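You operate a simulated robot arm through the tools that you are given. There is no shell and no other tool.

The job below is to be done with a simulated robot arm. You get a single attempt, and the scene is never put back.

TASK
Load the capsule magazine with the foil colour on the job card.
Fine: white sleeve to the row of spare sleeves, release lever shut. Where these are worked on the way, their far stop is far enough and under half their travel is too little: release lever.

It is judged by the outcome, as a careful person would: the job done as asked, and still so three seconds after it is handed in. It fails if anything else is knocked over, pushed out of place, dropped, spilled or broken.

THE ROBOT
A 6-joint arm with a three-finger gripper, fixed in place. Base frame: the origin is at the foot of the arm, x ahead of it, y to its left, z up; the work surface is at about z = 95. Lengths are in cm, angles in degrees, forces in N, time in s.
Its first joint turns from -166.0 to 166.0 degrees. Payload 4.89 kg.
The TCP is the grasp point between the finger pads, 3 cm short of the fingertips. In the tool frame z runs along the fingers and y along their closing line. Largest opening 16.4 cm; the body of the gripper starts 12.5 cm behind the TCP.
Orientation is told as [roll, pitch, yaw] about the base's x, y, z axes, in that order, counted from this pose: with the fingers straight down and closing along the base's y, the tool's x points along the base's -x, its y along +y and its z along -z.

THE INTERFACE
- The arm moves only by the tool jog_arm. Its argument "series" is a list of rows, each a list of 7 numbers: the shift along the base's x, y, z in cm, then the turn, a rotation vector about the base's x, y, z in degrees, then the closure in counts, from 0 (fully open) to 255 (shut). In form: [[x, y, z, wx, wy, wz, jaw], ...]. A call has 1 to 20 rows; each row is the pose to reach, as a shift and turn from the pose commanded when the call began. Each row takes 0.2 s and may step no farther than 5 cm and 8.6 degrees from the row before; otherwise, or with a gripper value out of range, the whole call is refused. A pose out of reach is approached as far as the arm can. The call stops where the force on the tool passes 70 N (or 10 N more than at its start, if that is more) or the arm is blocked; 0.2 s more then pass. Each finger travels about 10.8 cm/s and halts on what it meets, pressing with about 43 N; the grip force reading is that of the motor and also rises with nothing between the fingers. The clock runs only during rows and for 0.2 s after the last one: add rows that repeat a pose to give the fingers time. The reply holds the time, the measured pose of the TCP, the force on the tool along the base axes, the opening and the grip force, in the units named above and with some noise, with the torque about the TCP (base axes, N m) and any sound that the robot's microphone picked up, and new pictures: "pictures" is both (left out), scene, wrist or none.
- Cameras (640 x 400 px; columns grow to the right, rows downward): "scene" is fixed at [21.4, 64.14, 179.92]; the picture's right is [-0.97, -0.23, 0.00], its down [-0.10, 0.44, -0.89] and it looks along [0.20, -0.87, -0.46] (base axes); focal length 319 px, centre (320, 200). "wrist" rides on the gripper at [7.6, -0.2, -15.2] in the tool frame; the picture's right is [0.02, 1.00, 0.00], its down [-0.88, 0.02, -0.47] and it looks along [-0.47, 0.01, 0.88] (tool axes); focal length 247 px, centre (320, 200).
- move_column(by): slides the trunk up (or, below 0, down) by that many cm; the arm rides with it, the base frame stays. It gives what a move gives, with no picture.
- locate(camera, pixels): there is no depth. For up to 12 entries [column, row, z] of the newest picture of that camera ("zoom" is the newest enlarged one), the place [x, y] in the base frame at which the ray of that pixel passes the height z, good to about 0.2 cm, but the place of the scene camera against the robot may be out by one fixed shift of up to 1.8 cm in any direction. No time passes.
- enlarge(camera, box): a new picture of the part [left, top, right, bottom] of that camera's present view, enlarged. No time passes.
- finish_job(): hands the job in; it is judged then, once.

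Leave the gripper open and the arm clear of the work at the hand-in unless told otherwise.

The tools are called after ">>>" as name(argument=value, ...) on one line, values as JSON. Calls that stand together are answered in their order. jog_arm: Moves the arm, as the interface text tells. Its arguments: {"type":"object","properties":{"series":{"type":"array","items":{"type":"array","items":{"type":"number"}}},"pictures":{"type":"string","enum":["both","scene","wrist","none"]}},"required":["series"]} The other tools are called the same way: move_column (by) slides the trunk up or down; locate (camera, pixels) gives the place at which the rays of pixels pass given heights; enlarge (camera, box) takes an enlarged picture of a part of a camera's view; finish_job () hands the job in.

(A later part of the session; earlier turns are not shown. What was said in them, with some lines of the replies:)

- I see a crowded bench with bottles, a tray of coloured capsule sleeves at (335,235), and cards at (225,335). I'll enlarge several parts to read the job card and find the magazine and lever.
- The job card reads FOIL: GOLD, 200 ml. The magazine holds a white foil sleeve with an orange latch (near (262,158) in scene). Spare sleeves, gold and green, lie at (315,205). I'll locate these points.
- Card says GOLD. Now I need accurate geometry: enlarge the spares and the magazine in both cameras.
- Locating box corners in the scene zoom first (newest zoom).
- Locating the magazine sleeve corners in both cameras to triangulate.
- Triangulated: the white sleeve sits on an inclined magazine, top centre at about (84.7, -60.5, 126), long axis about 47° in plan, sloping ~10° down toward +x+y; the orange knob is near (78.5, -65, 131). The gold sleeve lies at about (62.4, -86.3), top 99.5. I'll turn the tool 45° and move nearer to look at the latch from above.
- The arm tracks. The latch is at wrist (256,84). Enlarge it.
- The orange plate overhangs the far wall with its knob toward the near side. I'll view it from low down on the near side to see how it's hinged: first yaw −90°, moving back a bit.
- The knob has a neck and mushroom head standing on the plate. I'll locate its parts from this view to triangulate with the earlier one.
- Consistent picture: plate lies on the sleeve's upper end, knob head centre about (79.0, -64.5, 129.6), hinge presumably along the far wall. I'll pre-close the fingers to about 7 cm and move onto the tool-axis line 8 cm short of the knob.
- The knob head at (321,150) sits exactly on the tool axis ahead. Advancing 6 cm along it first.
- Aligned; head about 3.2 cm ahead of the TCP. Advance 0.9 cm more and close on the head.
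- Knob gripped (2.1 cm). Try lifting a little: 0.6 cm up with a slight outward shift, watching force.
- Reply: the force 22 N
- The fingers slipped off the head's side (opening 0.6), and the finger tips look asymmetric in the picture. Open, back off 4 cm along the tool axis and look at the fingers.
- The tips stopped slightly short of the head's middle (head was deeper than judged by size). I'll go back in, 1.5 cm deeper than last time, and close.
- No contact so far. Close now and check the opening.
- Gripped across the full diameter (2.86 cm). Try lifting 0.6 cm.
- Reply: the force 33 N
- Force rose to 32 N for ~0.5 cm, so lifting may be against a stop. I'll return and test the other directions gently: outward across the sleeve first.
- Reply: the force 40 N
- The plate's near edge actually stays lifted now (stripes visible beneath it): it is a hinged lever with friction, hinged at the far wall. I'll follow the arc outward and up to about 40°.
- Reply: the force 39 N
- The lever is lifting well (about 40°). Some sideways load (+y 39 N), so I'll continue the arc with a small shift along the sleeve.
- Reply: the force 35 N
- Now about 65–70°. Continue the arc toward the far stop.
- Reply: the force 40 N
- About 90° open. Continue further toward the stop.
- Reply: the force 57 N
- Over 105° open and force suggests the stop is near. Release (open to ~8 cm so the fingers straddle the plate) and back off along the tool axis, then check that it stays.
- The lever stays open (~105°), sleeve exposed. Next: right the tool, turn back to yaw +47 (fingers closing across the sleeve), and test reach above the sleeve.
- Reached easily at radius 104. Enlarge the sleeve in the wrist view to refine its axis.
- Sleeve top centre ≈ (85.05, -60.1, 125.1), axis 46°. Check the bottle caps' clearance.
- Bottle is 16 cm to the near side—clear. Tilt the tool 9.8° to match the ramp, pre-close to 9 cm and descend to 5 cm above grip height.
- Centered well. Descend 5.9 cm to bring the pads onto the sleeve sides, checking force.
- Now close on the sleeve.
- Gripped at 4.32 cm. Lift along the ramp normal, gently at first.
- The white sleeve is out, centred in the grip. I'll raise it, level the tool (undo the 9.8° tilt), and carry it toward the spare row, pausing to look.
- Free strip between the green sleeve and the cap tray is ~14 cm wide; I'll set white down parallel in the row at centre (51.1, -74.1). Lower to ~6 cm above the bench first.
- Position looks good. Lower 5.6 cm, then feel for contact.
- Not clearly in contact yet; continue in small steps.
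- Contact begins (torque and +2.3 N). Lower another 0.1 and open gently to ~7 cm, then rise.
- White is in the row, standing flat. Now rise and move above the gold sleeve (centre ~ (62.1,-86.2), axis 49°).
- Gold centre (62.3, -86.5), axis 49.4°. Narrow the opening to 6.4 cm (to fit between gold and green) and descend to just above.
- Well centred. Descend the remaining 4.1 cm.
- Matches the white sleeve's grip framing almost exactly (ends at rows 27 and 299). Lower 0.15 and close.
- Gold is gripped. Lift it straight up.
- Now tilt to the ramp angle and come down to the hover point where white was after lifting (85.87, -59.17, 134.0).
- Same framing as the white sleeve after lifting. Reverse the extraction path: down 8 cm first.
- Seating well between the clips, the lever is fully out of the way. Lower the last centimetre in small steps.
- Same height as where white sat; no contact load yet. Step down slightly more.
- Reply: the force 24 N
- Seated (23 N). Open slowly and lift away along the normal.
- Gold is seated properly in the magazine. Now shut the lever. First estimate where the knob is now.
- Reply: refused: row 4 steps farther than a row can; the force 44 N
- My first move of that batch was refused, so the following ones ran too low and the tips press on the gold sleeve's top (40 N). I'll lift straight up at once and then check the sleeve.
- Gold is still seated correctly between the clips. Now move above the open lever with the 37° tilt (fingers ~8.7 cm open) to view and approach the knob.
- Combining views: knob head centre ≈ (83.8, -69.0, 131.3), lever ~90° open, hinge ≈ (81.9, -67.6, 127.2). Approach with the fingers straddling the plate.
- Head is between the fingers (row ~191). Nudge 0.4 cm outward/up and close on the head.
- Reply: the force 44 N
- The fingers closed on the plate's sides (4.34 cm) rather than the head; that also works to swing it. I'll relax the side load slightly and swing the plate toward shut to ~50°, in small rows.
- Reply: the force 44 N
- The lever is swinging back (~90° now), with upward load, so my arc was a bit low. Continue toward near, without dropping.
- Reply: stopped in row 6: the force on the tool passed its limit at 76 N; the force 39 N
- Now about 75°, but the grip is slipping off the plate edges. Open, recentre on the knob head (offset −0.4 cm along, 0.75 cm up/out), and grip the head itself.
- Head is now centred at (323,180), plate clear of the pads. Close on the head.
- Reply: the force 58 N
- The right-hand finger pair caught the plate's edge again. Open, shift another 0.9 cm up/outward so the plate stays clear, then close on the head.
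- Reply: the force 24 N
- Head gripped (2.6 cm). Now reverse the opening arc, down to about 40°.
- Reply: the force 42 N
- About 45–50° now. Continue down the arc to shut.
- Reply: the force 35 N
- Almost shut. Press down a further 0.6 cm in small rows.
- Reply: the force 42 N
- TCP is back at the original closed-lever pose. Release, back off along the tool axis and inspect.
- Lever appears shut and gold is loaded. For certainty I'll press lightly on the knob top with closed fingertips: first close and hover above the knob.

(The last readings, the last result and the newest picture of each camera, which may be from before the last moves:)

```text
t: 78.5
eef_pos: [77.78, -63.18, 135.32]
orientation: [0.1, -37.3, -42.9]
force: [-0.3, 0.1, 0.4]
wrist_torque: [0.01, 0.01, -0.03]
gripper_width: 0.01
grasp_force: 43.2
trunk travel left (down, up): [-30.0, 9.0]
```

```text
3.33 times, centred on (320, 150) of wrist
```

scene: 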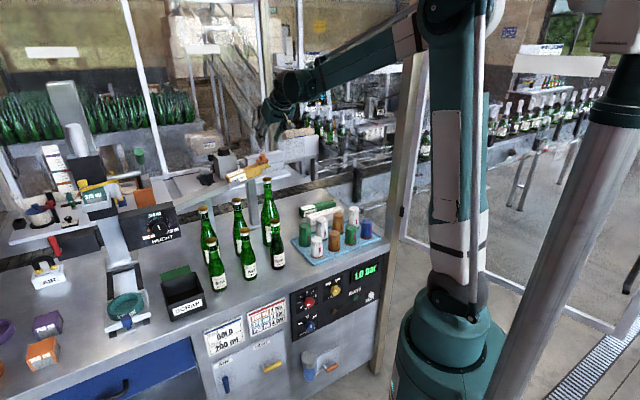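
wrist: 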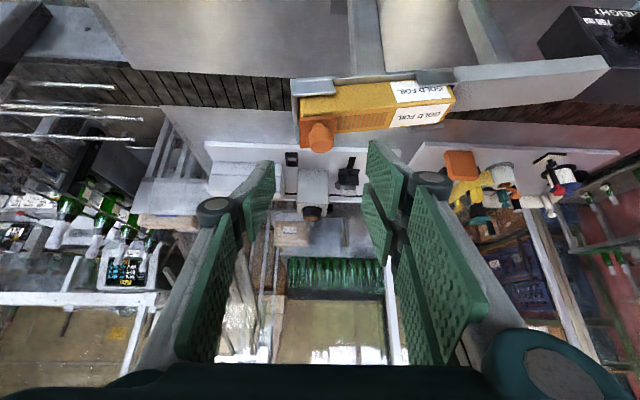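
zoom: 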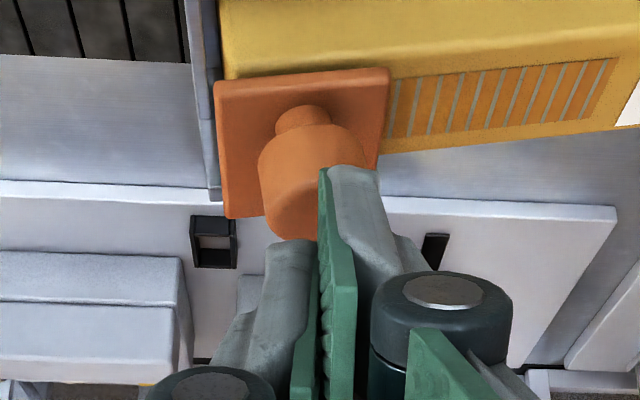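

Tips are above the head. Press straight down in small steps.

>>> jog_arm(series=[[0, 0, -0.5, 0, 0, 0, 255], [0, 0, -1.0, 0, 0, 0, 255], [0, 0, -1.4, 0, 0, 0, 255]], pictures="none")

>>> jog_arm(series=[[0, 0, -0.3, 0, 0, 0, 255]], pictures="none")

>>> jog_arm(series=[[0, 0, -0.3, 0, 0, 0, 255]], pictures="wrist")

```text
t: 79.3
eef_pos: [77.87, -63.11, 133.99]
orientation: [0.1, -37.3, -42.9]
force: [-0.5, -0.2, 0.5]
wrist_torque: [0.02, -0.02, -0.03]
gripper_width: 0.01
grasp_force: 43.3
trunk travel left (down, up): [-30.0, 9.0]
```

```text
t: 79.8
eef_pos: [77.68, -63.16, 133.59]
orientation: [0.1, -37.3, -42.9]
force: [0.2, -0.2, 0.2]
wrist_torque: [0.0, -0.04, 0.04]
gripper_width: 0.0
grasp_force: 43.0
trunk travel left (down, up): [-30.0, 9.0]
```

```text
t: 80.2
eef_pos: [77.81, -63.08, 133.33]
orientation: [0.1, -37.3, -42.9]
force: [-1.8, 3.0, 9.7]
wrist_torque: [0.01, 0.04, 0.02]
gripper_width: 0.0
grasp_force: 42.9
trunk travel left (down, up): [-30.0, 9.0]
```

wrist: 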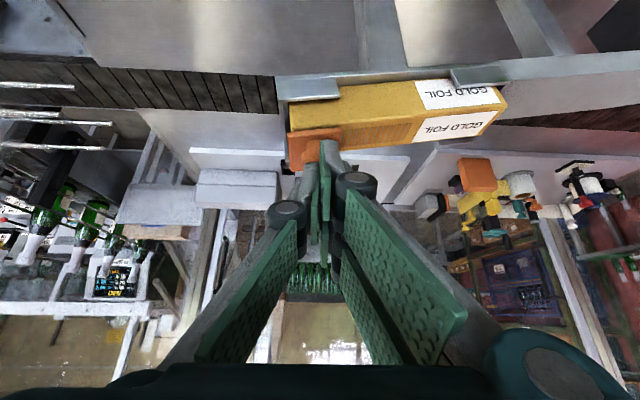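

Contact at 133.3 (10 N). Press a little more to see whether it is firm against the stop.

>>> jog_arm(series=[[0, 0, -0.3, 0, 0, 0, 255]], pictures="none")

>>> jog_arm(series=[[0, 0, -0.3, 0, 0, 0, 255]], pictures="none")

```text
t: 80.5
eef_pos: [77.74, -62.97, 133.28]
orientation: [0.2, -37.4, -43.0]
force: [-3.8, 5.0, 32.1]
wrist_torque: [-0.08, 0.0, 0.02]
gripper_width: 0.61
grasp_force: 45.1
trunk travel left (down, up): [-30.0, 9.0]
```

```text
t: 81.0
eef_pos: [77.64, -62.97, 133.19]
orientation: [0.1, -37.6, -42.8]
force: [-7.3, 10.2, 55.4]
wrist_torque: [-0.15, -0.15, 0.01]
gripper_width: 0.6
grasp_force: 45.0
trunk travel left (down, up): [-30.0, 9.0]
```

Firm: 55 N with no more movement, so the lever is shut on its stop. Back off upward, open, and move clear.

>>> jog_arm(series=[[0, 0, 1.5, 0, 0, 0, 255], [0, 0, 4, 0, 0, 0, 255], [-2, 2, 8, 0, 0, 0, 180], [-5, 4.5, 11, 0, 0, 0, 100], [-8, 7, 14, 5, 5.4, 0, 30], [-11, 9, 17, 10, 10.7, 0, 0], [-14, 10, 20, 15, 16, 0, 0], [-17, 10, 23, 20, 21.3, 0, 0], [-20, 10, 25, 25.2, 27, 0, 0]])

>>> enlarge(camera="scene", box=[215, 140, 285, 195])

>>> enlarge(camera="scene", box=[180, 150, 400, 290])

>>> enlarge(camera="wrist", box=[180, 0, 460, 200])

```text
t: 83.0
eef_pos: [57.85, -53.16, 157.81]
orientation: [0.2, -0.3, -42.9]
force: [1.1, 0.8, 0.3]
wrist_torque: [-0.07, 0.02, 0.0]
gripper_width: 16.39
grasp_force: 0.1
trunk travel left (down, up): [-30.0, 9.0]
```

scene: 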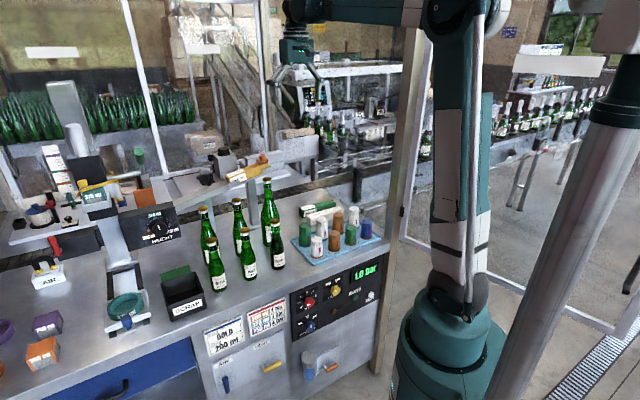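
wrist: 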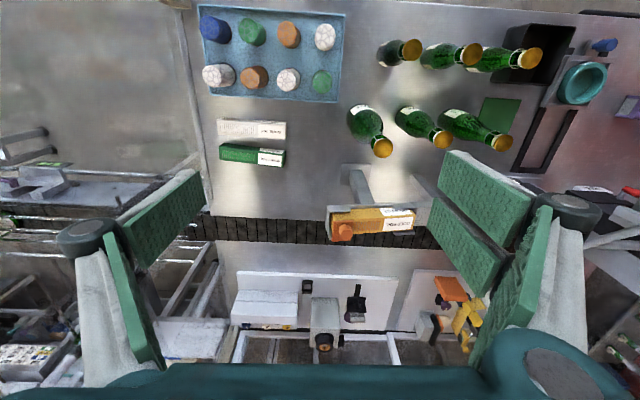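

```text
7.27 times, centred on (250, 168) of scene
```

zoom: 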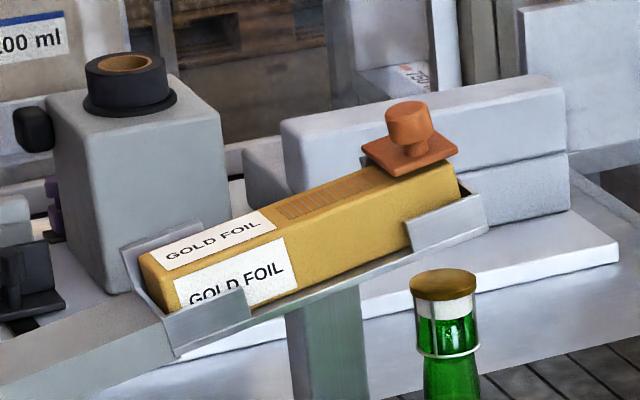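

```text
2.86 times, centred on (290, 220) of scene
```

zoom: 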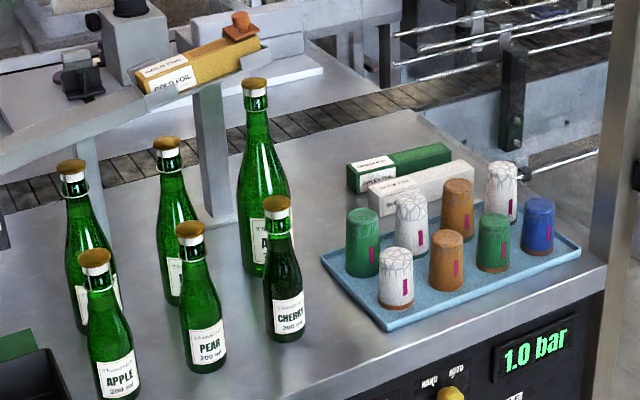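

```text
2.00 times, centred on (320, 100) of wrist
```

zoom: 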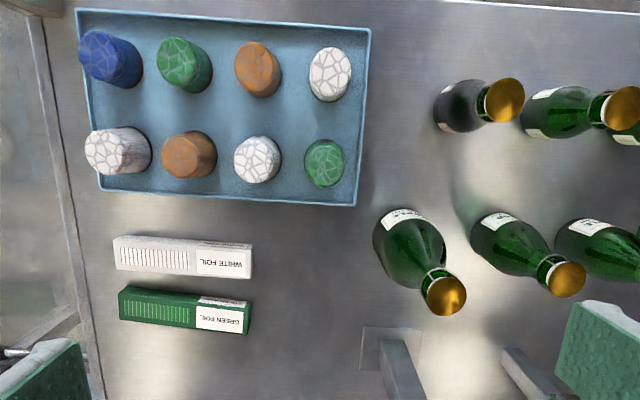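

Final state: the gold sleeve sits in the magazine at the same position white had, and the lever is shut. The white sleeve lies in the row beside green. Nothing else has been disturbed, and the gripper is open and clear, so I'm handing in.

>>> finish_job()

```text
The job is handed in.
```

The magazine is loaded with the gold foil sleeve, the colour on the job card, and I have handed the job in.

- **Gold sleeve:** it sits between the magazine's clips in the same position the white one had.
- **White sleeve:** it is now in the row of spare sleeves, lying flat beside the green one. The label end faces the same way as on the green sleeve.
- **Release lever:** it is shut. I pressed down on the knob with about 55 N and it did not move any further.

- **Pressed sleeve:** one move in a batch was refused, and the moves after it ran too low. The fingertips pressed on top of the gold sleeve with about 40 N. I lifted off straight away and checked; the sleeve was still seated correctly.
- **Force limit:** while I was closing the lever, the force passed its limit once (76 N) and the arm stopped. I re-gripped the knob and closed the lever from there.

The final pictures show nothing else knocked over or moved. The gripper is open and the arm is clear of the work.
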